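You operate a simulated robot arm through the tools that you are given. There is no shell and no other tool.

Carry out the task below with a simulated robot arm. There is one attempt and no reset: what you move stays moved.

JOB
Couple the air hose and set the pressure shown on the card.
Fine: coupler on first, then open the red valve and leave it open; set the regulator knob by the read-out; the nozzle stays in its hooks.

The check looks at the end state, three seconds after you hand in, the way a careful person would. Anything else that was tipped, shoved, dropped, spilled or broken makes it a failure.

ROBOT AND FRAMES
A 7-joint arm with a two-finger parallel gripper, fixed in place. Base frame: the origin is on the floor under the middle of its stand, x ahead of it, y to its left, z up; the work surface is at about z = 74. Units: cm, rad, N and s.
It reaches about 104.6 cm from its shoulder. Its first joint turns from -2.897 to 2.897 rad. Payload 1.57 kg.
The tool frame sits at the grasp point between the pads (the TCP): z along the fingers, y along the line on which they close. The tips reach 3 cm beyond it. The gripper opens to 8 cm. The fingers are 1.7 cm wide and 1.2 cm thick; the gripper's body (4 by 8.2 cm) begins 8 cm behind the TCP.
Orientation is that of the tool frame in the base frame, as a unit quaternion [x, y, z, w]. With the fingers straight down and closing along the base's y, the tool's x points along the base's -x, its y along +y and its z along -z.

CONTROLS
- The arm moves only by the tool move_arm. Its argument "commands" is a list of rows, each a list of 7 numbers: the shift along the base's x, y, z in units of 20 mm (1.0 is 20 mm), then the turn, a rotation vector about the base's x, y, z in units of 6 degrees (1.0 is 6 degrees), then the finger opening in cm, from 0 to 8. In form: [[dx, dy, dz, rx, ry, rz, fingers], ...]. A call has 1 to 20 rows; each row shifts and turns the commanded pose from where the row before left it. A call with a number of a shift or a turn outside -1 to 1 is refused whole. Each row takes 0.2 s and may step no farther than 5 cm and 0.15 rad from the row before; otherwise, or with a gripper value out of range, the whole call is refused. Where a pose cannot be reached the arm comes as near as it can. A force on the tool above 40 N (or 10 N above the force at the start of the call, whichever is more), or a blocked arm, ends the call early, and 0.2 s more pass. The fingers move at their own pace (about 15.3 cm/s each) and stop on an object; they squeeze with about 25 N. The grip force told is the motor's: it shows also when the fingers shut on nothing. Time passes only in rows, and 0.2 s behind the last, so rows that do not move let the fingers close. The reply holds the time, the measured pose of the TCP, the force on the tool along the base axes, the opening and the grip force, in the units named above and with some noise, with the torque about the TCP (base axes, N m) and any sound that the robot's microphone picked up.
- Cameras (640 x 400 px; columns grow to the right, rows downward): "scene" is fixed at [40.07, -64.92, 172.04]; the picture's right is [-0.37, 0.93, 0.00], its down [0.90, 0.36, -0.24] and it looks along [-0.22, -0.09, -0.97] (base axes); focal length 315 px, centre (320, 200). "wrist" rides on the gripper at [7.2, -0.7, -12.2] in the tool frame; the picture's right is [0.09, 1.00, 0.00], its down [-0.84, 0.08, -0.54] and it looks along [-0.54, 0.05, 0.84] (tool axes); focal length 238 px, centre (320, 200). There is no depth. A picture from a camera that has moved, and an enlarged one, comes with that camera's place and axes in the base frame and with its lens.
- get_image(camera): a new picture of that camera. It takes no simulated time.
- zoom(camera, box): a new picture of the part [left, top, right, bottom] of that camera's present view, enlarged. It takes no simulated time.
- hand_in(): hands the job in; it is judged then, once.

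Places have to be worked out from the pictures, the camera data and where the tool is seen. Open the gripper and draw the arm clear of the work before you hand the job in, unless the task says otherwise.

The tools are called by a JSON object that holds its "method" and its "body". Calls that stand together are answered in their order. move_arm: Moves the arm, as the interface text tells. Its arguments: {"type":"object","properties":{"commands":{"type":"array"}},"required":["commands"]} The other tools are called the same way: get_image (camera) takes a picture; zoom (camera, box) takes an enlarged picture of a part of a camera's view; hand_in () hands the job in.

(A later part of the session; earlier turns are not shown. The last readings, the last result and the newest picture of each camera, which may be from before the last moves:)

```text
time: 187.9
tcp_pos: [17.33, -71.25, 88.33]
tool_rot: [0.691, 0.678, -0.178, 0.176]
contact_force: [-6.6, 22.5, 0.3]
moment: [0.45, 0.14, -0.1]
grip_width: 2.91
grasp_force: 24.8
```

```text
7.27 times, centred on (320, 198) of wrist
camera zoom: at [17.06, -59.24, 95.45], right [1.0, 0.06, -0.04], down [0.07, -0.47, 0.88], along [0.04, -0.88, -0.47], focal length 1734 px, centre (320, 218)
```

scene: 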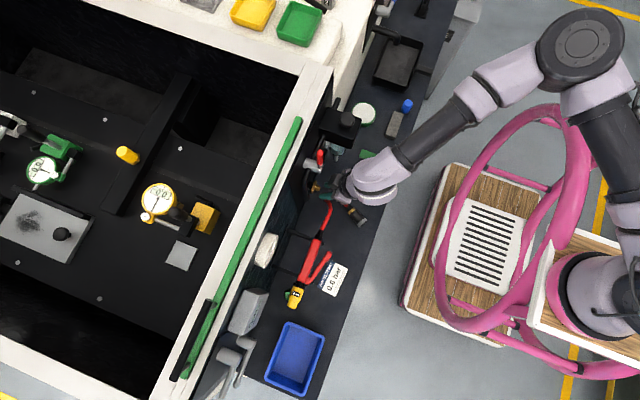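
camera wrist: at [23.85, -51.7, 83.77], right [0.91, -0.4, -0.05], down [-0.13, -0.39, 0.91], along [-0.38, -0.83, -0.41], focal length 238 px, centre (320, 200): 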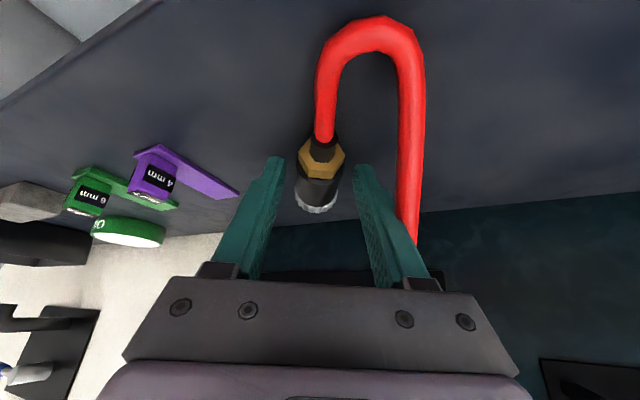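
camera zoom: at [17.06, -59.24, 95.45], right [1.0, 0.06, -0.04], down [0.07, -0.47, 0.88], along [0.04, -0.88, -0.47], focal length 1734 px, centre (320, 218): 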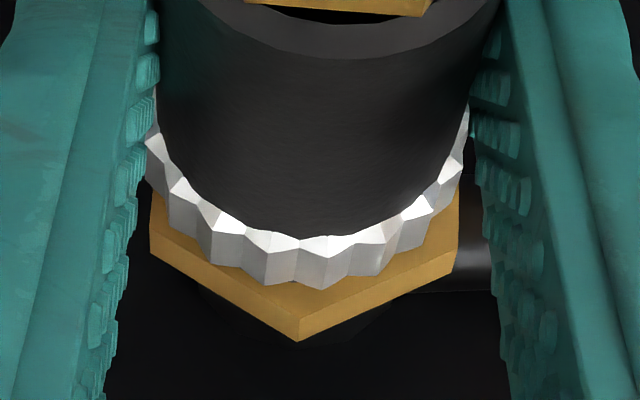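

Centering and yaw look excellent, and the contact is balanced (force line through the axis). I now ramp the axial push in very small steps, holding each.

{"method": "move_arm", "body": {"commands": [[-0.03, -0.02, 0, 0, 0, 0, 2.5], [0, 0, 0, 0, 0, 0, 2.5]]}}

{"method": "move_arm", "body": {"commands": [[0, -0.02, 0, 0, 0, 0, 2.5], [0, 0, 0, 0, 0, 0, 2.5]]}}

{"method": "move_arm", "body": {"commands": [[0, -0.02, 0, 0, 0, 0, 2.5], [0, 0, 0, 0, 0, 0, 2.5]]}}

```text
time: 188.5
tcp_pos: [17.39, -71.37, 88.32]
tool_rot: [0.691, 0.678, -0.178, 0.177]
contact_force: [-5.8, 21.3, -2.3]
moment: [0.52, 0.15, -0.11]
grip_width: 2.88
grasp_force: 25.2
```

```text
time: 189.1
tcp_pos: [17.46, -71.42, 88.24]
tool_rot: [0.691, 0.678, -0.179, 0.177]
contact_force: [-2.4, 20.4, -8.0]
moment: [0.62, 0.07, -0.02]
grip_width: 2.89
grasp_force: 25.6
```

```text
time: 189.7
tcp_pos: [17.5, -71.39, 88.29]
tool_rot: [0.689, 0.679, -0.178, 0.179]
contact_force: [2.8, 19.0, -8.9]
moment: [0.57, -0.05, 0.08]
grip_width: 2.88
grasp_force: 25.4
```

{"method": "move_arm", "body": {"commands": [[0, -0.02, -0.01, 0, 0, 0, 2.5], [0, -0.02, -0.01, 0, 0, 0, 2.5], [0, 0, 0, 0, 0, 0, 2.5]]}}

{"method": "move_arm", "body": {"commands": [[0, -0.02, 0, 0, 0, 0, 2.5], [0, -0.02, 0, 0, 0, 0, 2.5], [0, 0, 0, 0, 0, 0, 2.5]]}}

{"method": "move_arm", "body": {"commands": [[0, -0.02, 0, 0, 0, 0, 2.5], [0, -0.02, 0, 0, 0, 0, 2.5], [0, 0, 0, 0, 0, 0, 2.5]]}}

{"method": "zoom", "body": {"camera": "scene", "box": [310, 175, 342, 199]}}

```text
time: 190.5
tcp_pos: [17.47, -71.57, 88.39]
tool_rot: [0.69, 0.678, -0.18, 0.178]
contact_force: [-1.0, 21.3, -4.2]
moment: [0.53, 0.03, -0.03]
grip_width: 2.87
grasp_force: 25.4
```

```text
time: 191.3
tcp_pos: [17.43, -71.88, 88.2]
tool_rot: [0.69, 0.678, -0.179, 0.179]
contact_force: [-2.8, 18.9, 10.7]
moment: [0.2, 0.07, -0.06]
grip_width: 2.89
grasp_force: 24.7
```

```text
time: 192.1
tcp_pos: [17.47, -71.81, 88.24]
tool_rot: [0.69, 0.678, -0.18, 0.179]
contact_force: [-1.1, 5.8, 11.7]
moment: [-0.19, 0.01, -0.03]
grip_width: 2.89
grasp_force: 24.5
```

```text
16.00 times, centred on (326, 187) of scene
camera zoom: at [40.07, -64.92, 172.04], right [-0.37, 0.93, 0.0], down [0.9, 0.36, -0.24], along [-0.22, -0.09, -0.97], focal length 5036 px, centre (224, 408)
```

zoom: 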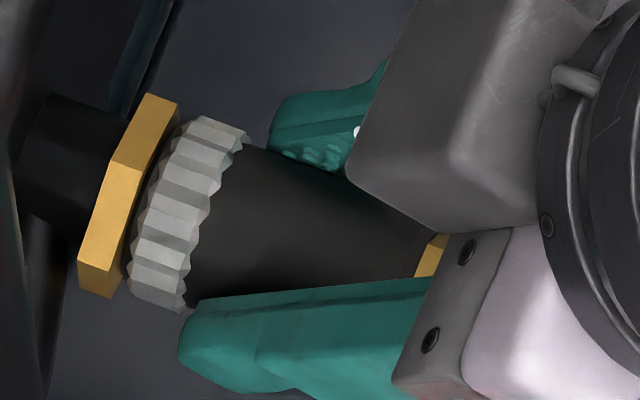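

The axial force dropped from 19 to 6 N although I pushed further. Let me read again and do a light pull test.

{"method": "move_arm", "body": {"commands": [[0, 0, -0.03, 0, 0, 0, 2.5], [0, 0, 0, 0, 0, 0, 2.5]]}}

{"method": "move_arm", "body": {"commands": [[0, 0.08, 0, 0, 0, 0, 2.5], [0, 0.08, 0, 0, 0, 0, 2.5], [0, 0, 0, 0, 0, 0, 2.5]]}}

{"method": "zoom", "body": {"camera": "scene", "box": [310, 175, 342, 199]}}

```text
time: 192.7
tcp_pos: [17.49, -71.82, 88.28]
tool_rot: [0.689, 0.679, -0.181, 0.18]
contact_force: [1.8, 1.7, 22.1]
moment: [-0.28, -0.05, 0.01]
grip_width: 2.9
grasp_force: 24.8
```

```text
time: 193.5
tcp_pos: [17.35, -71.48, 88.05]
tool_rot: [0.691, 0.678, -0.179, 0.177]
contact_force: [3.5, -2.0, 1.4]
moment: [-0.15, -0.05, 0.11]
grip_width: 2.87
grasp_force: 25.4
```

```text
16.00 times, centred on (326, 187) of scene
camera zoom: at [40.07, -64.92, 172.04], right [-0.37, 0.93, 0.0], down [0.9, 0.36, -0.24], along [-0.22, -0.09, -0.97], focal length 5036 px, centre (224, 408)
```

zoom: 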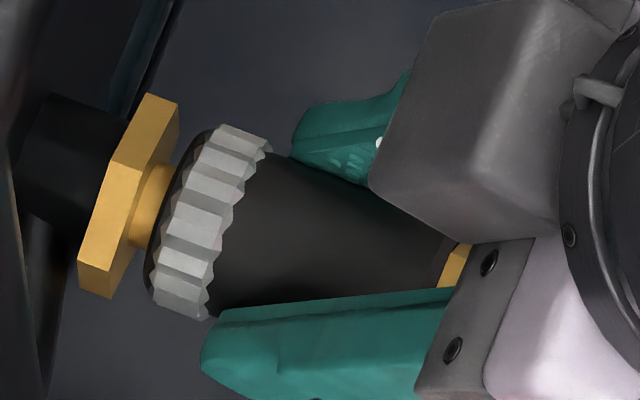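

It slides off again. Since axial force, centering and angle all seem right, I'll try a twist about the coupler's own axis while it's seated (the ribbed ring hints at turning). First seat it with a light push.

{"method": "move_arm", "body": {"commands": [[0, -0.08, 0.03, 0, 0, 0, 2.5], [0, -0.08, 0.02, 0, 0, 0, 2.5], [0, 0, 0, 0, 0, 0, 2.5]]}}

{"method": "move_arm", "body": {"commands": [[0.107, 0, -0.006, 0, 1, 0, 2.5], [0.106, 0, -0.017, 0, 1, 0, 2.5], [0.104, 0, -0.028, 0, 1, 0, 2.5], [0, 0, 0, 0, 0, 0, 2.5]]}}

{"method": "zoom", "body": {"camera": "scene", "box": [310, 175, 342, 199]}}

```text
time: 194.3
tcp_pos: [17.43, -71.73, 88.2]
tool_rot: [0.691, 0.677, -0.18, 0.178]
contact_force: [2.5, 0.3, -1.8]
moment: [0.04, -0.03, 0.11]
grip_width: 2.9
grasp_force: 25.1
```

```text
time: 195.3
tcp_pos: [18.15, -71.68, 88.09]
tool_rot: [0.653, 0.698, -0.285, 0.069]
contact_force: [7.9, -2.0, -5.5]
moment: [0.08, -0.17, 0.27]
grip_width: 2.87
grasp_force: 25.2
```

```text
16.00 times, centred on (326, 187) of scene
camera zoom: at [40.07, -64.92, 172.04], right [-0.37, 0.93, 0.0], down [0.9, 0.36, -0.24], along [-0.22, -0.09, -0.97], focal length 5036 px, centre (224, 408)
```

zoom: 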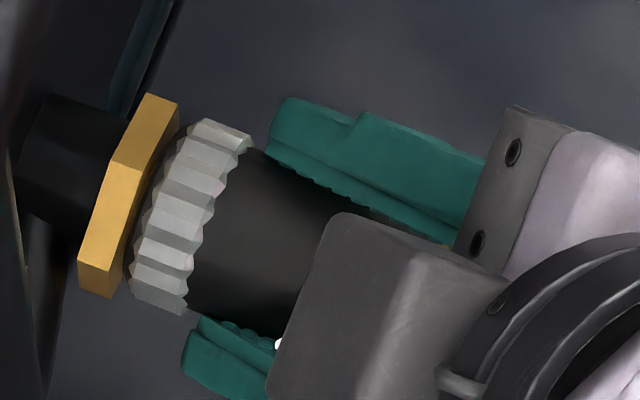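

{"method": "move_arm", "body": {"commands": [[0.06, -0.1, 0.04, 0, 0, 0, 2.5], [0, -0.06, 0, 0, 0, 0, 2.5], [0, 0, 0, 0, 0, 0, 2.5]]}}

{"method": "move_arm", "body": {"commands": [[0.1, 0, -0.04, 0, 1, 0, 2.5], [0.096, 0, -0.05, 0, 1, 0, 2.5], [0.09, 0, -0.06, 0, 1, 0, 2.5], [0, 0, 0, 0, 0, 0, 2.5]]}}

{"method": "zoom", "body": {"camera": "scene", "box": [310, 175, 342, 199]}}

```text
time: 196.1
tcp_pos: [18.11, -71.84, 88.11]
tool_rot: [0.653, 0.698, -0.284, 0.069]
contact_force: [3.5, 21.4, -7.4]
moment: [0.59, -0.11, 0.0]
grip_width: 2.89
grasp_force: 25.2
```

```text
time: 197.1
tcp_pos: [18.96, -72.42, 87.98]
tool_rot: [0.601, 0.699, -0.386, -0.039]
contact_force: [4.9, 1.8, 9.4]
moment: [-0.18, -0.5, -0.01]
grip_width: 3.39
grasp_force: 25.4
```

```text
16.00 times, centred on (326, 187) of scene
camera zoom: at [40.07, -64.92, 172.04], right [-0.37, 0.93, 0.0], down [0.9, 0.36, -0.24], along [-0.22, -0.09, -0.97], focal length 5036 px, centre (224, 408)
```

zoom: 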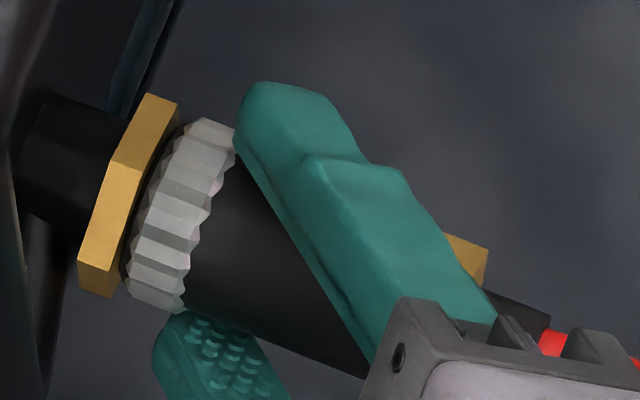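

Twisting 36° while seated produced nothing either. I undo the twist and then plan a fine scan of lateral position while pressing lightly, in case the lock needs near-perfect centring.

{"method": "move_arm", "body": {"commands": [[-0.09, 0.06, 0.06, 0, -1, 0, 2.5], [-0.096, 0.06, 0.05, 0, -1, 0, 2.5], [-0.1, 0.06, 0.04, 0, -1, 0, 2.5], [-0.104, 0.05, 0.028, 0, -1, 0, 2.5], [-0.106, 0, 0.017, 0, -1, 0, 2.5], [-0.107, 0, 0.006, 0, -1, 0, 2.5], [0, 0, 0, 0, 0, 0, 2.5]]}}

{"method": "zoom", "body": {"camera": "scene", "box": [310, 175, 342, 199]}}

{"method": "zoom", "body": {"camera": "wrist", "box": [260, 120, 380, 240]}}

```text
time: 198.7
tcp_pos: [17.61, -71.82, 88.31]
tool_rot: [0.69, 0.678, -0.18, 0.179]
contact_force: [-0.5, 0.4, -1.8]
moment: [0.03, 0.0, 0.02]
grip_width: 2.88
grasp_force: 25.3
```

```text
16.00 times, centred on (326, 187) of scene
camera zoom: at [40.07, -64.92, 172.04], right [-0.37, 0.93, 0.0], down [0.9, 0.36, -0.24], along [-0.22, -0.09, -0.97], focal length 5036 px, centre (224, 408)
```

zoom: 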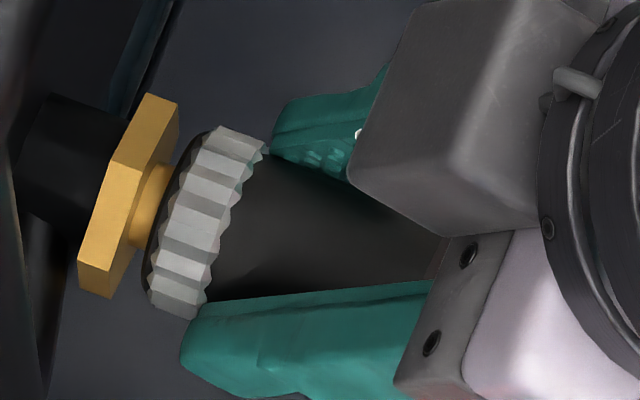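

```text
3.33 times, centred on (320, 180) of wrist
camera zoom: at [17.05, -59.68, 95.42], right [1.0, 0.06, -0.04], down [0.07, -0.47, 0.88], along [0.04, -0.88, -0.47], focal length 794 px, centre (320, 267)
```

zoom: 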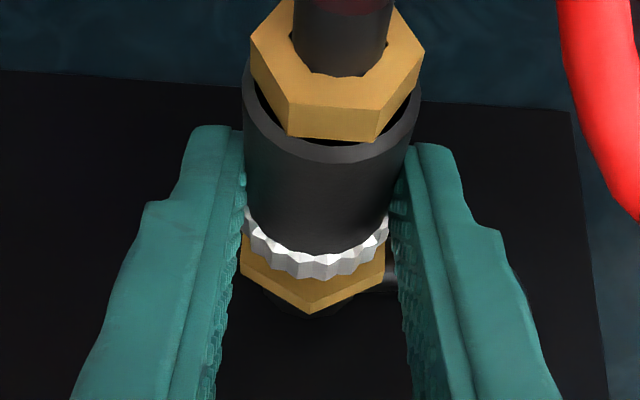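

Zero load again, with the finger fronts now right at the ring's back edge. The wrist measurement (calibrated on the flush state) says ~5° mouth-down, so I rotate 4.8° mouth-up with compensation and push to see if it goes deeper.

{"method": "move_arm", "body": {"commands": [[0, 0.04, -0.06, -0.4, 0, 0, 2.5], [0, 0.04, -0.07, -0.4, 0, 0, 2.5], [0, 0, 0, 0, 0, 0, 2.5]]}}

{"method": "move_arm", "body": {"commands": [[0, -0.1, 0, 0, 0, 0, 2.5], [0, -0.08, 0, 0, 0, 0, 2.5], [0, -0.06, 0, 0, 0, 0, 2.5], [0, 0, 0, 0, 0, 0, 2.5]]}}

{"method": "zoom", "body": {"camera": "scene", "box": [310, 175, 342, 199]}}

```text
time: 199.5
tcp_pos: [17.56, -71.55, 88.06]
tool_rot: [0.682, 0.67, -0.208, 0.206]
contact_force: [1.0, -0.3, -0.6]
moment: [0.03, -0.02, -0.01]
grip_width: 2.92
grasp_force: 25.1
```

```text
time: 200.5
tcp_pos: [17.62, -72.08, 87.99]
tool_rot: [0.683, 0.67, -0.208, 0.206]
contact_force: [0.5, 5.5, -1.3]
moment: [-0.04, 0.06, 0.11]
grip_width: 2.88
grasp_force: 24.7
```

```text
16.00 times, centred on (326, 187) of scene
camera zoom: at [40.07, -64.92, 172.04], right [-0.37, 0.93, 0.0], down [0.9, 0.36, -0.24], along [-0.22, -0.09, -0.97], focal length 5036 px, centre (224, 408)
```

zoom: 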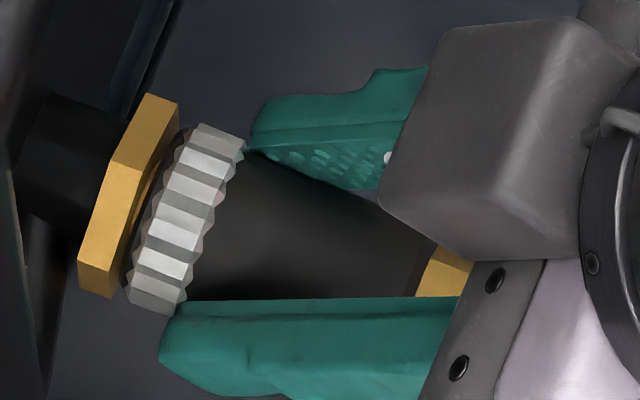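

Contact begins (5.5 N), fingers right behind the ring. I ramp up gently.

{"method": "move_arm", "body": {"commands": [[0, -0.04, 0, 0, 0, 0, 2.5], [0, -0.03, 0, 0, 0, 0, 2.5], [0, 0, 0, 0, 0, 0, 2.5]]}}

{"method": "move_arm", "body": {"commands": [[0, -0.03, 0, 0, 0, 0, 2.5], [0, 0, 0, 0, 0, 0, 2.5]]}}

{"method": "zoom", "body": {"camera": "scene", "box": [310, 175, 342, 199]}}

```text
time: 201.3
tcp_pos: [17.72, -72.11, 88.01]
tool_rot: [0.682, 0.67, -0.208, 0.207]
contact_force: [-1.9, 22.1, -0.5]
moment: [0.46, 0.07, 0.01]
grip_width: 2.91
grasp_force: 24.5
```

```text
time: 201.9
tcp_pos: [17.64, -72.11, 87.97]
tool_rot: [0.682, 0.67, -0.207, 0.207]
contact_force: [-0.7, 20.8, -7.8]
moment: [0.49, 0.07, 0.05]
grip_width: 2.88
grasp_force: 25.3
```

```text
16.00 times, centred on (326, 187) of scene
camera zoom: at [40.07, -64.92, 172.04], right [-0.37, 0.93, 0.0], down [0.9, 0.36, -0.24], along [-0.22, -0.09, -0.97], focal length 5036 px, centre (224, 408)
```

zoom: 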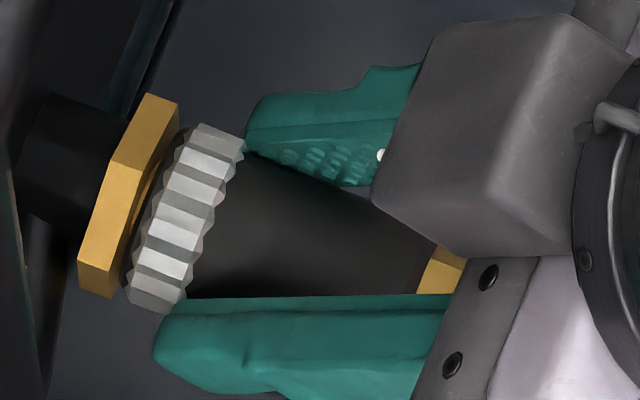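

New insight: the coupler's solid shape must be a square tube (2.86 cm across flats, 4.03 = 2.86·√2 across corners), so it sits level when gripped off the table. I now search for the spot where it slips deeper: light push, then small x/z moves while watching for a drop in axial force. First a fresh look at the alignment.

{"method": "zoom", "body": {"camera": "wrist", "box": [260, 120, 380, 240]}}

{"method": "move_arm", "body": {"commands": [[0, 0.03, 0.05, 0, 0, 0, 2.5], [0, 0, 0, 0, 0, 0, 2.5]]}}

```text
3.33 times, centred on (320, 180) of wrist
camera zoom: at [17.14, -59.46, 94.15], right [1.0, 0.06, -0.05], down [0.07, -0.39, 0.92], along [0.04, -0.92, -0.39], focal length 794 px, centre (320, 267)
```

zoom: 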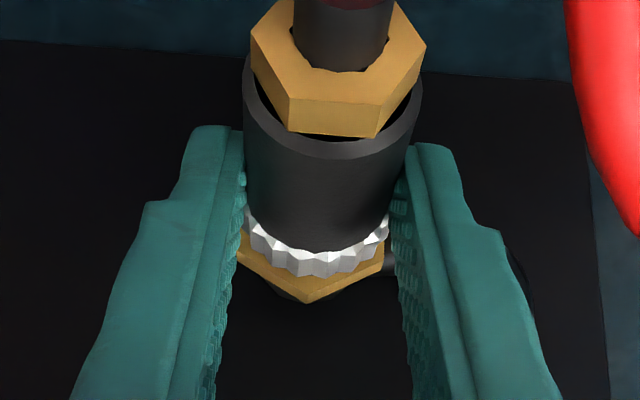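

```text
time: 202.5
tcp_pos: [17.64, -72.09, 88.1]
tool_rot: [0.682, 0.67, -0.207, 0.207]
contact_force: [2.7, 10.3, -19.4]
moment: [0.48, 0.0, 0.07]
grip_width: 2.9
grasp_force: 25.0
```

The coupler is about 0.1 cm too far +x and now clearly too high (-19 N). I correct down and to -x with a light axial push.

{"method": "move_arm", "body": {"commands": [[-0.05, 0, -0.1, 0, 0, 0, 2.5], [0, 0, 0, 0, 0, 0, 2.5]]}}

{"method": "move_arm", "body": {"commands": [[0, -0.03, -0.02, 0, 0, 0, 2.5], [0, 0, 0, 0, 0, 0, 2.5]]}}

```text
time: 203.1
tcp_pos: [17.51, -72.09, 88.27]
tool_rot: [0.682, 0.67, -0.208, 0.207]
contact_force: [2.1, 21.6, 2.0]
moment: [0.5, 0.01, 0.06]
grip_width: 2.89
grasp_force: 25.3
```

```text
time: 203.7
tcp_pos: [17.6, -72.23, 88.13]
tool_rot: [0.682, 0.67, -0.209, 0.207]
contact_force: [4.4, 19.9, 9.4]
moment: [0.18, -0.05, 0.11]
grip_width: 2.85
grasp_force: 25.6
```

The coupler seems seated again but friction-limited at ~21 N. My remaining hypothesis is that the lock needs a firmer push (over ~25 N) while well aligned. The way to get that is to grip the brass hex at the back with the finger fronts bearing on the body's rear face. I tilt it ~5° mouth-up so it hangs safely on the nipple, as it did in the first session, then let go.

{"method": "move_arm", "body": {"commands": [[0, 0.03, -0.03, -0.4, 0, 0, 2.5], [0, 0.03, -0.04, -0.4, 0, 0, 2.5], [0, 0, 0, 0, 0, 0, 2.5]]}}

```text
time: 204.5
tcp_pos: [17.56, -72.24, 87.9]
tool_rot: [0.672, 0.661, -0.236, 0.237]
contact_force: [16.2, -10.3, 5.7]
moment: [0.05, -0.29, 0.22]
grip_width: 2.88
grasp_force: 24.9
```

Interesting: now there is a pulling resistance (-10 N in y) and side load – as if something holds it. I pause and look.

{"method": "move_arm", "body": {"commands": [[0, 0, 0, 0, 0, 0, 2.5], [0, 0, 0, 0, 0, 0, 2.5]]}}

{"method": "zoom", "body": {"camera": "scene", "box": [310, 175, 342, 199]}}

{"method": "zoom", "body": {"camera": "wrist", "box": [260, 120, 380, 240]}}

```text
time: 205.1
tcp_pos: [17.32, -72.08, 87.74]
tool_rot: [0.673, 0.661, -0.236, 0.236]
contact_force: [10.3, -4.3, 2.5]
moment: [-0.15, -0.13, 0.27]
grip_width: 2.87
grasp_force: 24.9
```

```text
16.00 times, centred on (326, 187) of scene
camera zoom: at [40.07, -64.92, 172.04], right [-0.37, 0.93, 0.0], down [0.9, 0.36, -0.24], along [-0.22, -0.09, -0.97], focal length 5036 px, centre (224, 408)
```

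zoom: 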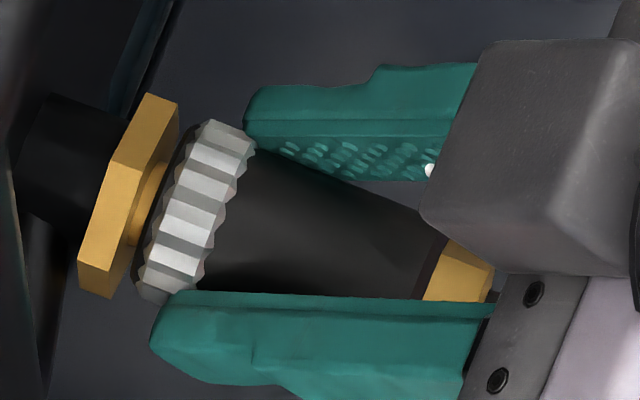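

```text
3.33 times, centred on (320, 180) of wrist
camera zoom: at [16.97, -58.98, 92.76], right [1.0, 0.06, -0.05], down [0.07, -0.31, 0.95], along [0.04, -0.95, -0.32], focal length 794 px, centre (320, 267)
```

zoom: 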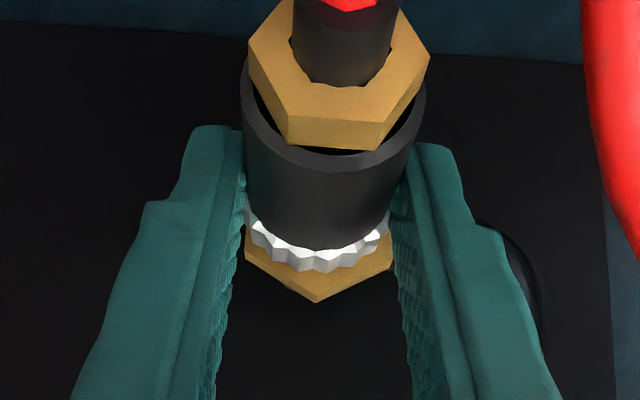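

The side load comes from being slightly off in x. I relieve it, then release gently to let the coupler hang on the nipple.

{"method": "move_arm", "body": {"commands": [[0.06, 0, 0, 0, 0, 0, 2.5], [0, 0, 0, 0, 0, 0, 2.5]]}}

{"method": "move_arm", "body": {"commands": [[0, -0.06, 0, 0, 0, 0, 2.5], [0, 0, 0, 0, 0, 0, 2.5]]}}

```text
time: 205.7
tcp_pos: [17.41, -72.01, 87.69]
tool_rot: [0.673, 0.661, -0.235, 0.235]
contact_force: [5.8, -2.4, 0.2]
moment: [-0.03, -0.11, 0.15]
grip_width: 2.89
grasp_force: 25.4
```

```text
time: 206.3
tcp_pos: [17.44, -72.3, 87.89]
tool_rot: [0.674, 0.66, -0.236, 0.235]
contact_force: [1.0, -0.2, -1.2]
moment: [0.0, -0.01, 0.03]
grip_width: 2.88
grasp_force: 25.0
```

{"method": "move_arm", "body": {"commands": [[0, 0, 0, 0, 0, 0, 3.1], [0, 0, 0, 0, 0, 0, 3.2]]}}

{"method": "zoom", "body": {"camera": "scene", "box": [310, 175, 342, 199]}}

```text
time: 206.9
tcp_pos: [17.4, -72.14, 87.89]
tool_rot: [0.673, 0.661, -0.236, 0.235]
contact_force: [-0.4, 0.1, -0.3]
moment: [-0.02, 0.01, 0.01]
grip_width: 3.19
grasp_force: 0.1
```

```text
16.00 times, centred on (326, 187) of scene
camera zoom: at [40.07, -64.92, 172.04], right [-0.37, 0.93, 0.0], down [0.9, 0.36, -0.24], along [-0.22, -0.09, -0.97], focal length 5036 px, centre (224, 408)
```

zoom: 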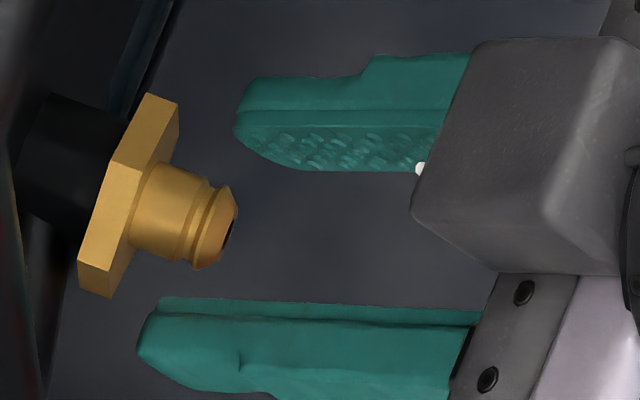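

It dropped again. Let me see where it lies.

{"method": "get_image", "body": {"camera": "wrist"}}

{"method": "zoom", "body": {"camera": "scene", "box": [270, 150, 430, 270]}}

```text
taken
camera wrist: at [17.03, -59.12, 92.85], right [1.0, 0.06, -0.05], down [0.07, -0.31, 0.95], along [0.04, -0.95, -0.32], focal length 238 px, centre (320, 200)
```

wrist: 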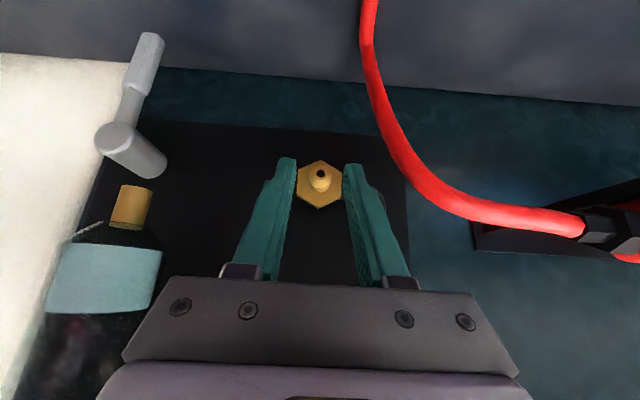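

```text
3.33 times, centred on (350, 210) of scene
camera zoom: at [40.07, -64.92, 172.04], right [-0.37, 0.93, 0.0], down [0.9, 0.36, -0.24], along [-0.22, -0.09, -0.97], focal length 1049 px, centre (220, 167)
```

zoom: 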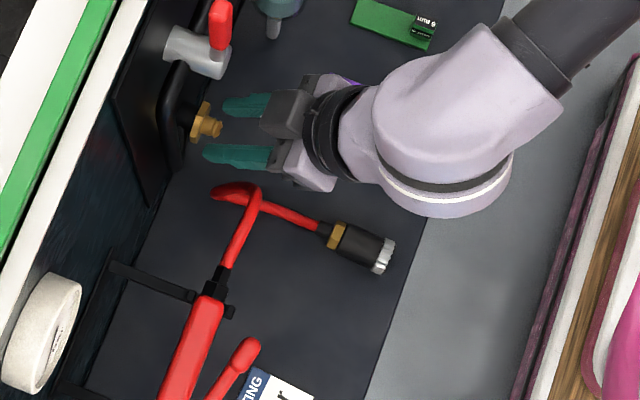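

The hose springs it back each time; it now lies almost like at the start (mouth toward +y). Let me look closely at it, including how the hex is rolled.

{"method": "zoom", "body": {"camera": "scene", "box": [325, 200, 373, 236]}}

{"method": "zoom", "body": {"camera": "scene", "box": [300, 160, 380, 240]}}

```text
11.11 times, centred on (349, 218) of scene
camera zoom: at [40.07, -64.92, 172.04], right [-0.37, 0.93, 0.0], down [0.9, 0.36, -0.24], along [-0.22, -0.09, -0.97], focal length 3497 px, centre (-2, 0)
```

zoom: 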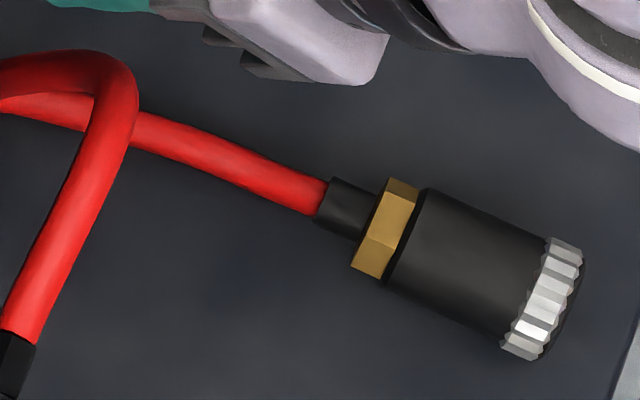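

```text
5.00 times, centred on (340, 200) of scene
camera zoom: at [40.07, -64.92, 172.04], right [-0.37, 0.93, 0.0], down [0.9, 0.36, -0.24], along [-0.22, -0.09, -0.97], focal length 1574 px, centre (220, 200)
```

zoom: 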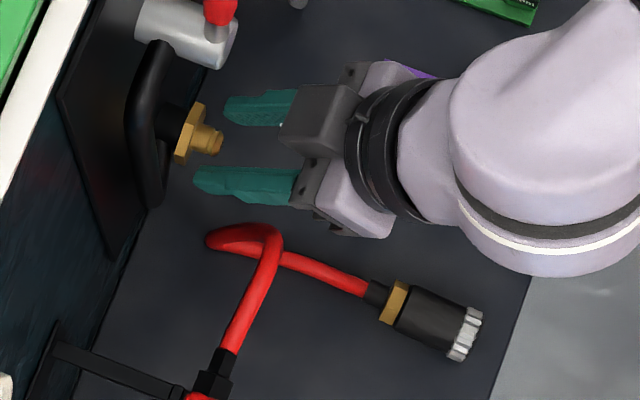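

The coupler lies at about (20.4, -58.6) with c ≈ 87°, and the hex is rolled as it was originally. My new plan is to turn it in one grip to face the panel, then take it by the brass hex with the finger fronts against the body's rear face, which gives a level, positive push. First I straighten the hand above it and yaw to -270.

{"method": "move_arm", "body": {"commands": [[0, 0.9, 0.2, 0, 0, 0, 4.6], [0, 1, 0.3, 0.5, 0, 0, 4.6], [0.1, 1, 0.5, 1, 0, 0, 4.6], [0.2, 1, 0.5, 1, 0, 0, 4.6], [0.2, 1, 0.5, 1, 0, 0, 4.6], [0.3, 1, 0.5, 1, 0, 0, 4.6], [0.3, 0.6, 0.5, 1, 0, 0, 4.6], [0.3, 0.2, 0.5, 1, 0, 0, 4.6], [0.1, 0, 0.5, 0, 0, 0, 4.6], [0, 0, 0, 0, 0, 0, 4.6]]}}

{"method": "move_arm", "body": {"commands": [[0, 0, 0, 0, 0, -1, 4.6], [0, 0, 0, 0, 0, -1, 4.6], [0, 0, 0, 0, 0, -1, 4.6], [0, 0, 0, 0, 0, -1, 4.6], [0, 0, 0, 0, 0, -1, 4.6], [0, 0, 0, 0, 0, -1, 4.6], [0, 0, 0, 0, 0, -1, 4.6], [0, 0, 0, 0, 0, -1, 4.6], [0, 0, 0, 0, 0, -1, 4.6], [0, 0, 0, 0, 0, -1, 4.6], [0, 0, 0, 0, 0, -1, 4.6], [0, 0, 0, 0, 0, -1, 4.6], [0, 0, 0, 0, 0, -1, 4.6], [0, 0, 0, 0, 0, -1, 4.6], [0, 0, 0, 0, 0, -1, 4.6]]}}

{"method": "get_image", "body": {"camera": "wrist"}}

```text
time: 209.1
tcp_pos: [20.62, -58.73, 95.84]
tool_rot: [0.712, 0.702, -0.001, -0.003]
contact_force: [-0.4, -0.6, 0.0]
moment: [-0.01, -0.03, 0.03]
grip_width: 4.6
grasp_force: 0.1
```

```text
time: 212.3
tcp_pos: [20.59, -58.85, 95.9]
tool_rot: [1.0, -0.008, 0.001, -0.003]
contact_force: [-0.2, -0.2, 0.0]
moment: [-0.01, -0.03, 0.0]
grip_width: 4.62
grasp_force: 0.0
```

```text
taken
camera wrist: at [27.81, -58.61, 108.11], right [0.07, -1.0, -0.01], down [-0.84, -0.07, 0.54], along [-0.54, -0.04, -0.84], focal length 238 px, centre (320, 200)
```

wrist: 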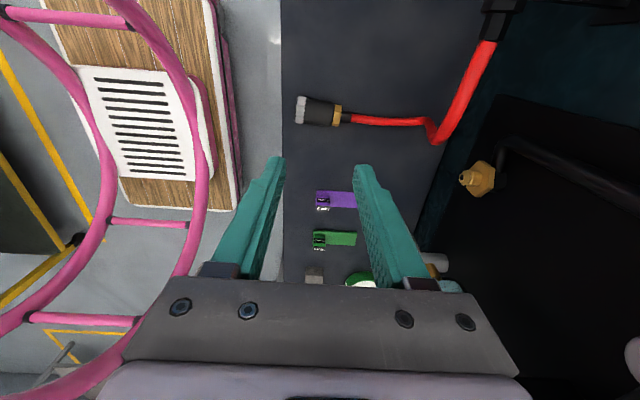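

{"method": "move_arm", "body": {"commands": [[0, 0, 0, 0, 0, -1, 4.6], [0, 0, 0, 0, 0, -1, 4.6], [0, 0, 0, 0, 0, -1, 4.6], [0, 0, 0, 0, 0, -1, 4.6], [0, 0, 0, 0, 0, -1, 4.6], [0, 0, 0, 0, 0, -1, 4.6], [0, 0, 0, 0, 0, -1, 4.6], [0, 0, 0, 0, 0, -1, 4.6], [0, 0, 0, 0, 0, -1, 4.6], [0, 0, 0, 0, 0, -1, 4.6]]}}

{"method": "move_arm", "body": {"commands": [[0, 0, 0, 0, 0, -1, 4.6], [0, 0, 0, 0, 0, -1, 4.6], [0, 0, 0, 0, 0, -1, 4.6], [0, 0, 0, 0, 0, -1, 4.6], [0, 0, 0, 0, 0, -1, 4.6], [0, 0, 0, 0, 0, 0, 4.6]]}}

{"method": "get_image", "body": {"camera": "wrist"}}

```text
time: 214.5
tcp_pos: [20.05, -59.46, 96.71]
tool_rot: [0.862, -0.507, 0.004, -0.005]
contact_force: [0.1, -0.1, 0.4]
moment: [-0.03, 0.01, -0.02]
grip_width: 4.6
grasp_force: 0.1
out of reach, approached as far as the arm can: row 10
```

```text
time: 215.9
tcp_pos: [11.17, -61.85, 107.51]
tool_rot: [-0.707, 0.707, -0.008, 0.011]
contact_force: [-0.5, -0.7, -0.5]
moment: [-0.02, 0.02, 0.01]
grip_width: 4.58
grasp_force: 0.0
out of reach, approached as far as the arm can: row 1, 2, 3, 4, 5
```

```text
taken
camera wrist: at [11.57, -69.26, 119.69], right [-1.0, -0.09, -0.03], down [-0.09, 0.83, 0.54], along [-0.03, 0.54, -0.84], focal length 238 px, centre (320, 200)
```

wrist: 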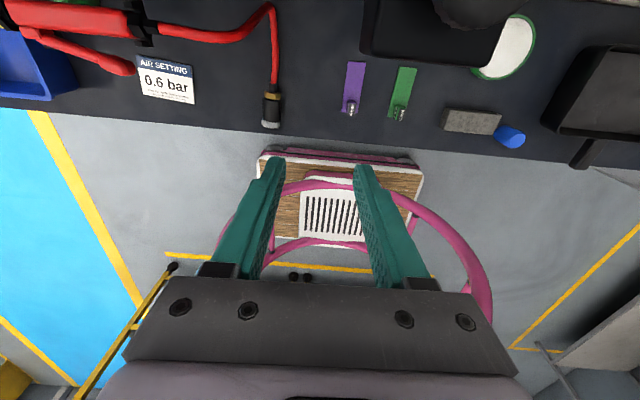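

That yaw is out of reach in the present arm posture and the hand drifted (nothing touched). I rotate back and return above the coupler to use the two-step turn that worked last time.

{"method": "move_arm", "body": {"commands": [[0, 0.4, 0, 0, 0, 1, 4.6], [0.2, 0.3, 0, 0, 0, 1, 4.6], [0.3, 0.3, -0.2, 0, 0, 1, 4.6], [0.3, 0.3, -0.3, 0, 0, 1, 4.6], [0.4, 0.2, -0.4, 0, 0, 1, 4.6], [0.4, 0, -0.5, 0, 0, 1, 4.6], [0.4, 0, -0.5, 0, 0, 1, 4.6], [0.5, 0, -0.5, 0, 0, 1, 4.6], [0.5, 0, -0.5, 0, 0, 1, 4.6], [0.5, 0, -0.5, 0, 0, 1, 4.6], [0.5, 0, -0.5, 0, 0, 1, 4.6], [0.5, 0, -0.5, 0, 0, 1, 4.6], [0.2, 0, -0.3, 0, 0, 1, 4.6], [0, 0, 0, 0, 0, 1, 4.6], [0, 0, 0, 0, 0, 1, 4.6]]}}

{"method": "move_arm", "body": {"commands": [[0, 0, 0, 0, 0, 1, 4.6], [0, 0, 0, 0, 0, 1, 4.6], [0, 0, 0, 0, 0, 1, 4.6], [0, 0, 0, 0, 0, 1, 4.6], [0, 0, 0, 0, 0, 1, 4.6], [0, 0, 0, 0, 0, 1, 4.6], [0, 0, 0, 0, 0, 1, 4.6], [0, 0, 0, 0, 0, 1, 4.6], [0, 0, 0, 0, 0, 1, 4.6], [0, 0, 0, 0, 0, 1, 4.6], [0, 0, 0, 0, 0, 1, 4.6], [0, 0, 0, 0, 0, 1, 4.6], [0, 0, 0, 0, 0, 1, 4.6], [0, 0, 0, 0, 0, 1, 4.6], [0, 0, 0, 0, 0, 0.5, 4.6], [0, 0, 0, 0, 0, 0, 4.6]]}}

{"method": "get_image", "body": {"camera": "wrist"}}

{"method": "get_image", "body": {"camera": "scene"}}

```text
time: 219.1
tcp_pos: [20.68, -58.72, 98.1]
tool_rot: [1.0, -0.008, 0.001, -0.003]
contact_force: [-0.2, 0.0, 0.4]
moment: [0.0, -0.01, -0.01]
grip_width: 4.62
grasp_force: 0.0
```

```text
time: 222.5
tcp_pos: [20.72, -58.71, 98.07]
tool_rot: [0.731, 0.683, -0.001, -0.002]
contact_force: [-0.3, 0.6, -0.1]
moment: [0.0, 0.02, 0.01]
grip_width: 4.61
grasp_force: 0.0
```

```text
taken
camera wrist: at [20.64, -51.69, 110.33], right [1.0, 0.02, -0.01], down [0.02, -0.84, 0.54], along [0.01, -0.54, -0.84], focal length 238 px, centre (320, 200)
```

wrist: 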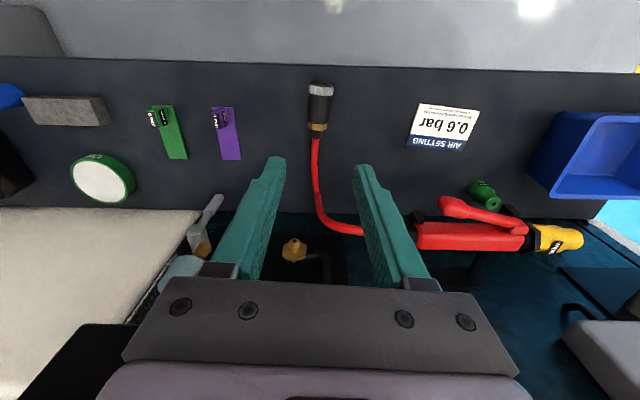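

```text
taken
```

scene: 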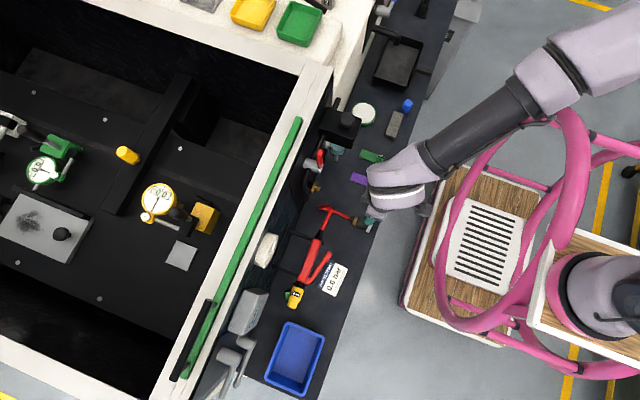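

Hand is vertical and aligned above the coupler. I descend and grip the body.

{"method": "move_arm", "body": {"commands": [[-0.05, -0.05, -1, 0, 0, 0, 4.6], [0, 0, -1, 0, 0, 0, 4.6], [0, 0, -1, 0, 0, 0, 4.6], [0, 0, -1, 0, 0, 0, 4.6], [0, 0, -1, 0, 0, 0, 4.6], [0, 0, -1, 0, 0, 0, 4.6], [0, 0, -1, 0, 0, 0, 4.6], [0, 0, -1, 0, 0, 0, 4.6], [0, 0, -1, 0, 0, 0, 4.6], [0, 0, 0, 0, 0, 0, 4.6]]}}

{"method": "get_image", "body": {"camera": "wrist"}}

```text
time: 224.7
tcp_pos: [20.53, -59.01, 80.06]
tool_rot: [0.731, 0.683, -0.002, -0.003]
contact_force: [-0.4, 0.6, 0.4]
moment: [0.02, -0.02, 0.01]
grip_width: 4.59
grasp_force: 0.1
```

```text
taken
camera wrist: at [20.39, -52.07, 92.23], right [1.0, 0.02, -0.01], down [0.02, -0.84, 0.54], along [0.01, -0.54, -0.84], focal length 238 px, centre (320, 200)
```

wrist: 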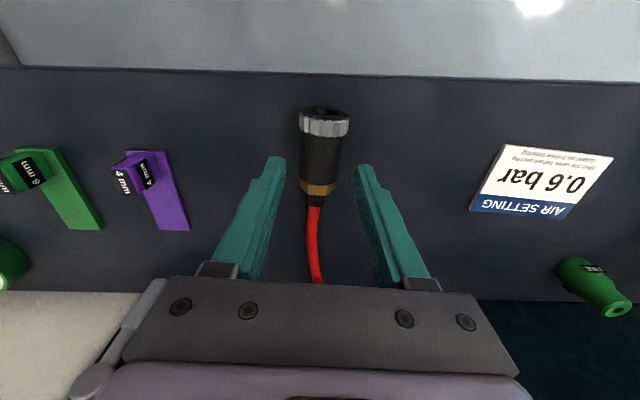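

Before gripping I settle on the approach: a plain level body grip with the original roll, then very careful centring, a combination I haven't had yet. I lower and grip.

{"method": "move_arm", "body": {"commands": [[0, 0, -0.8, 0, 0, 0, 4.6], [0, 0, -0.52, 0, 0, 0, 4.6], [0, 0, 0, 0, 0, 0, 2.5], [0, 0, 0, 0, 0, 0, 2.5], [0, 0, 0, 0, 0, 0, 2.5]]}}

{"method": "move_arm", "body": {"commands": [[0, 0, 1, 0, 0, 0, 2.5], [0, 0, 1, 0, 0, 0, 2.5], [-0.15, -0.07, 0, 0, 0, 1, 2.5], [-0.15, -0.07, 0, 0, 0, 1, 2.5], [-0.15, -0.07, 0, 0, 0, 1, 2.5], [-0.15, -0.07, 0, 0, 0, 1, 2.5], [-0.15, -0.07, 0, 0, 0, 1, 2.5], [-0.15, -0.07, 0, 0, 0, 1, 2.5], [-0.15, -0.07, 0, 0, 0, 1, 2.5], [-0.15, -0.07, 0, 0, 0, 1, 2.5], [-0.15, -0.07, 0, 0, 0, 1, 2.5], [-0.15, -0.07, 0, 0, 0, 1, 2.5], [-0.15, -0.07, 0, 0, 0, 1, 2.5], [-0.15, -0.07, 0, 0, 0, 1, 2.5], [-0.15, -0.07, 0, 0, 0, 0.8, 2.5], [0, 0, 0, 0, 0, 0, 2.5]]}}

{"method": "zoom", "body": {"camera": "scene", "box": [260, 150, 420, 250]}}

```text
time: 225.9
tcp_pos: [20.44, -59.07, 77.39]
tool_rot: [0.731, 0.682, -0.001, -0.002]
contact_force: [0.1, 0.8, 0.1]
moment: [0.01, -0.04, -0.01]
grip_width: 2.86
grasp_force: 25.1
```

```text
time: 229.3
tcp_pos: [16.67, -60.77, 81.43]
tool_rot: [0.148, 0.989, -0.002, -0.001]
contact_force: [0.1, 0.2, -1.3]
moment: [0.03, 0.0, -0.01]
grip_width: 2.83
grasp_force: 25.2
```

```text
4.00 times, centred on (340, 200) of scene
camera zoom: at [40.07, -64.92, 172.04], right [-0.37, 0.93, 0.0], down [0.9, 0.36, -0.24], along [-0.22, -0.09, -0.97], focal length 1259 px, centre (240, 200)
```

zoom: 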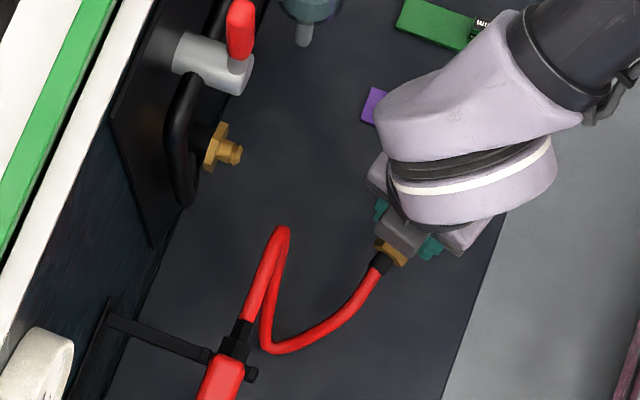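

Same good configuration as before. I set it down, release, rise, and flip the hand by -180°.

{"method": "move_arm", "body": {"commands": [[0, 0, -1, 0, 0, 0, 2.5], [0, 0, -0.7, 0, 0, 0, 2.5], [0, 0, -0.32, 0, 0, 0, 2.5], [0, 0, 0, 0, 0, 0, 2.5], [0, 0, 0, 0, 0, 0, 3.6], [0, 0, 0, 0, 0, 0, 4.8], [0, 0, 0, 0, 0, 0, 4.8], [0, 0, 1, 0, 0, 0, 4.8], [0, 0, 1, 0, 0, 0, 4.8], [0, 0, 1, 0, 0, 0, 4.8], [0, 0, 1, 0, 0, 0, 4.8], [0, 0, 1, 0, 0, 0, 4.8], [0, 0, 1, 0, 0, 0, 4.8]]}}

{"method": "move_arm", "body": {"commands": [[0, 0, 0, 0, 0, -1, 4.8], [0, 0, 0, 0, 0, -1, 4.8], [0, 0, 0, 0, 0, -1, 4.8], [0, 0, 0, 0, 0, -1, 4.8], [0, 0, 0, 0, 0, -1, 4.8], [0, 0, 0, 0, 0, -1, 4.8], [0, 0, 0, 0, 0, -1, 4.8], [0, 0, 0, 0, 0, -1, 4.8], [0, 0, 0, 0, 0, -1, 4.8], [0, 0, 0, 0, 0, -1, 4.8], [0, 0, 0, 0, 0, -1, 4.8], [0, 0, 0, 0, 0, -1, 4.8], [0, 0, 0, 0, 0, -1, 4.8], [0, 0, 0, 0, 0, -1, 4.8], [0, 0, 0, 0, 0, -1, 4.8]]}}

{"method": "move_arm", "body": {"commands": [[0, 0, 0, 0, 0, -1, 4.8], [0, 0, 0, 0, 0, -1, 4.8], [0, 0, 0, 0, 0, -1, 4.8], [0, 0, 0, 0, 0, -1, 4.8], [0, 0, 0, 0, 0, -1, 4.8], [0, 0, 0, 0, 0, -1, 4.8], [0, 0, 0, 0, 0, -1, 4.8], [0, 0, 0, 0, 0, -1, 4.8], [0, 0, 0, 0, 0, -1, 4.8], [0, 0, 0, 0, 0, -1, 4.8], [0, 0, 0, 0, 0, -1, 4.8]]}}

{"method": "move_arm", "body": {"commands": [[0, 0, 0, 0, 0, -1, 4.8], [0, 0, 0, 0, 0, -1, 4.8], [0, 0, 0, 0, 0, -1, 4.8], [0, 0, 0, 0, 0, -1, 4.8], [0, 0, 0, 0, 0, 0, 4.8]]}}

{"method": "get_image", "body": {"camera": "wrist"}}

```text
time: 232.1
tcp_pos: [16.51, -60.98, 89.34]
tool_rot: [0.149, 0.989, -0.002, -0.001]
contact_force: [0.3, -0.3, -0.6]
moment: [0.02, -0.02, 0.01]
grip_width: 4.78
grasp_force: 0.2
```

```text
time: 235.3
tcp_pos: [16.72, -60.71, 89.21]
tool_rot: [0.805, 0.594, -0.001, -0.002]
contact_force: [-0.3, 1.1, -0.2]
moment: [0.02, 0.01, 0.0]
grip_width: 4.8
grasp_force: 0.0
```

```text
time: 237.7
tcp_pos: [16.68, -60.77, 89.44]
tool_rot: [0.998, 0.059, 0.002, -0.002]
contact_force: [-0.7, 0.1, -0.9]
moment: [0.03, 0.02, -0.03]
grip_width: 4.8
grasp_force: 0.1
```

```text
time: 238.9
tcp_pos: [16.49, -60.95, 89.38]
tool_rot: [0.989, -0.149, 0.001, -0.003]
contact_force: [0.4, 0.7, -0.1]
moment: [-0.02, -0.01, 0.0]
grip_width: 4.82
grasp_force: 0.0
```

```text
taken
camera wrist: at [23.63, -62.54, 101.67], right [-0.21, -0.98, -0.01], down [-0.82, 0.17, 0.54], along [-0.53, 0.12, -0.84], focal length 238 px, centre (320, 200)
```

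wrist: 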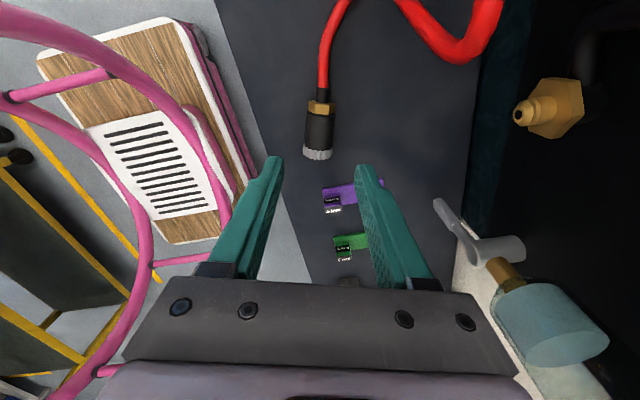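

{"method": "move_arm", "body": {"commands": [[0, 0.1, -1, 0, 0, 0, 4.8], [0, 0, -1, 0, 0, 0, 4.8], [0, 0, -1, 0, 0, 0, 4.8], [0, 0, -1, 0, 0, 0, 4.8], [0, 0, -1, 0, 0, 0, 4.8], [0, 0, -1, 0, 0, 0, 4.8], [0, 0, 0, 0, 0, 0, 4.8], [0, 0, 0, 0, 0, 0, 2.5], [0, 0, 0, 0, 0, 0, 2.5], [0, 0, 0, 0, 0, 0, 2.5]]}}

{"method": "move_arm", "body": {"commands": [[0, 0, 1, 0, 0, 0, 2.5], [0, 0, 1, 0, 0, 0, 2.5], [0.1, -0.1, 0, 0, 0, 1, 2.5], [0.1, -0.1, 0, 0, 0, 1, 2.5], [0.1, -0.1, 0, 0, 0, 1, 2.5], [0.1, -0.1, 0, 0, 0, 1, 2.5], [0.1, -0.1, 0, 0, 0, 1, 2.5], [0.1, -0.1, 0, 0, 0, 1, 2.5], [0.1, -0.1, 0, 0, 0, 1, 2.5], [0, -0.1, 0, 0, 0, 1, 2.5], [0, -0.1, 0, 0, 0, 1, 2.5], [0, -0.1, 0, 0, 0, 1, 2.5], [0, -0.1, 0, 0, 0, 1, 2.5], [0, -0.1, 0, 0, 0, 1, 2.5], [0, -0.1, 0, 0, 0, 1, 2.5], [0, 0, 0, 0, 0, 0, 2.5]]}}

{"method": "get_image", "body": {"camera": "wrist"}}

```text
time: 241.1
tcp_pos: [16.7, -60.41, 77.28]
tool_rot: [0.989, -0.148, 0.002, -0.003]
contact_force: [0.6, -0.3, 0.7]
moment: [0.0, 0.02, -0.02]
grip_width: 2.85
grasp_force: 24.7
```

```text
time: 244.5
tcp_pos: [17.94, -63.09, 81.39]
tool_rot: [0.862, 0.507, -0.001, -0.003]
contact_force: [-0.9, 0.2, -0.9]
moment: [0.01, -0.03, 0.0]
grip_width: 2.84
grasp_force: 24.7
```

```text
taken
camera wrist: at [21.05, -56.81, 93.58], right [0.92, -0.4, -0.01], down [-0.34, -0.77, 0.54], along [-0.22, -0.49, -0.84], focal length 238 px, centre (320, 200)
```

wrist: 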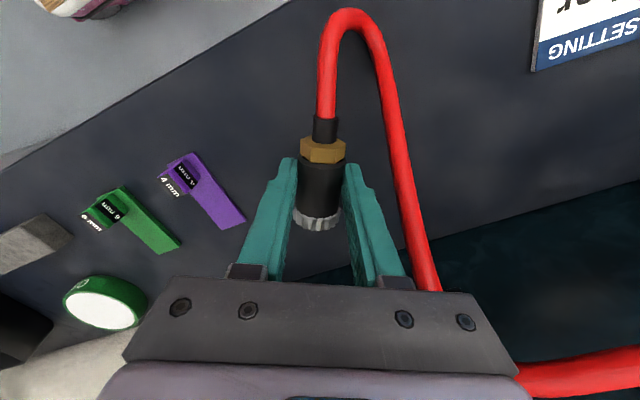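

Same as before. I set it down, release, and lean the hand 33° toward the hose end.

{"method": "move_arm", "body": {"commands": [[0, 0, -1, 0, 0, 0, 2.5], [0, 0, -0.7, 0, 0, 0, 2.5], [0, 0, -0.3, 0, 0, 0, 2.5], [0, 0, 0, 0, 0, 0, 2.5], [0, 0, 0, 0, 0, 0, 3.6], [0, 0, 0, 0, 0, 0, 4.6], [0, 0, 0, 0, 0, 0, 4.6]]}}

{"method": "move_arm", "body": {"commands": [[0.024, 0.045, 0, -0.874, 0.486, 0, 4.6], [0.024, 0.045, 0, -0.874, 0.486, 0, 4.6], [0.024, 0.045, 0, -0.874, 0.486, 0, 4.6], [0.024, 0.045, 0, -0.874, 0.486, 0, 4.6], [0.024, 0.045, 0, -0.874, 0.486, 0, 4.6], [0.012, 0.022, 0, -0.437, 0.243, 0, 4.6], [0, 0, 0, 0, 0, 0, 4.6]]}}

{"method": "get_image", "body": {"camera": "wrist"}}

{"method": "zoom", "body": {"camera": "scene", "box": [300, 170, 360, 215]}}

```text
time: 246.1
tcp_pos: [17.95, -63.03, 77.32]
tool_rot: [0.862, 0.507, 0.0, -0.002]
contact_force: [0.6, -0.4, -0.1]
moment: [0.0, 0.04, 0.02]
grip_width: 4.59
grasp_force: 0.1
```

```text
time: 247.7
tcp_pos: [18.27, -62.52, 77.4]
tool_rot: [0.827, 0.486, -0.246, 0.142]
contact_force: [0.4, 0.1, -0.5]
moment: [0.01, 0.0, 0.01]
grip_width: 4.6
grasp_force: 0.1
```

```text
taken
camera wrist: at [23.94, -51.37, 83.73], right [0.91, -0.42, -0.05], down [-0.13, -0.4, 0.91], along [-0.4, -0.82, -0.41], focal length 238 px, centre (320, 200)
```

wrist: 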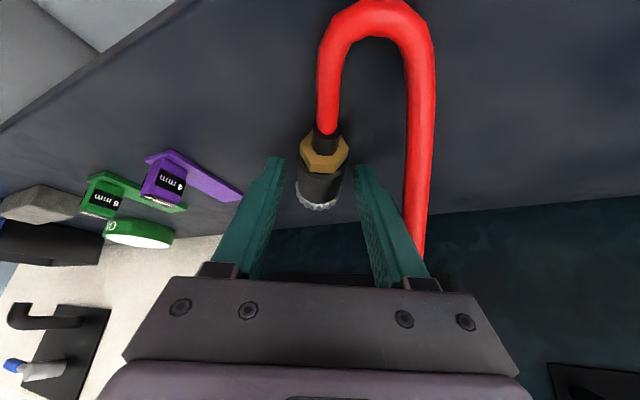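

```text
8.89 times, centred on (330, 192) of scene
camera zoom: at [40.07, -64.92, 172.04], right [-0.37, 0.93, 0.0], down [0.9, 0.36, -0.24], along [-0.22, -0.09, -0.97], focal length 2798 px, centre (231, 267)
```

zoom: 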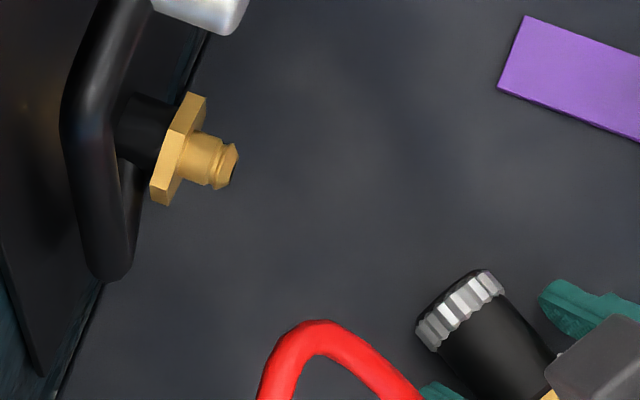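

{"method": "zoom", "body": {"camera": "wrist", "box": [280, 110, 370, 220]}}

{"method": "move_arm", "body": {"commands": [[0, 0, 0, 0, 0, 0, 3.4], [0, 0, 0, 0, 0, 0, 2.5], [0, 0, 0, 0, 0, 0, 2.5]]}}

```text
3.64 times, centred on (325, 165) of wrist
camera zoom: at [23.94, -51.37, 83.73], right [0.91, -0.42, -0.05], down [-0.13, -0.4, 0.91], along [-0.4, -0.82, -0.41], focal length 867 px, centre (302, 327)
```

zoom: 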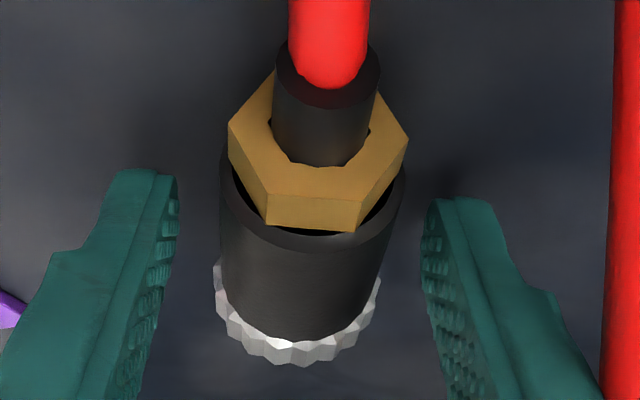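

```text
time: 248.5
tcp_pos: [18.25, -62.41, 77.34]
tool_rot: [0.827, 0.485, -0.246, 0.142]
contact_force: [0.2, -0.1, 0.8]
moment: [0.01, 0.04, -0.02]
grip_width: 2.87
grasp_force: 25.1
```

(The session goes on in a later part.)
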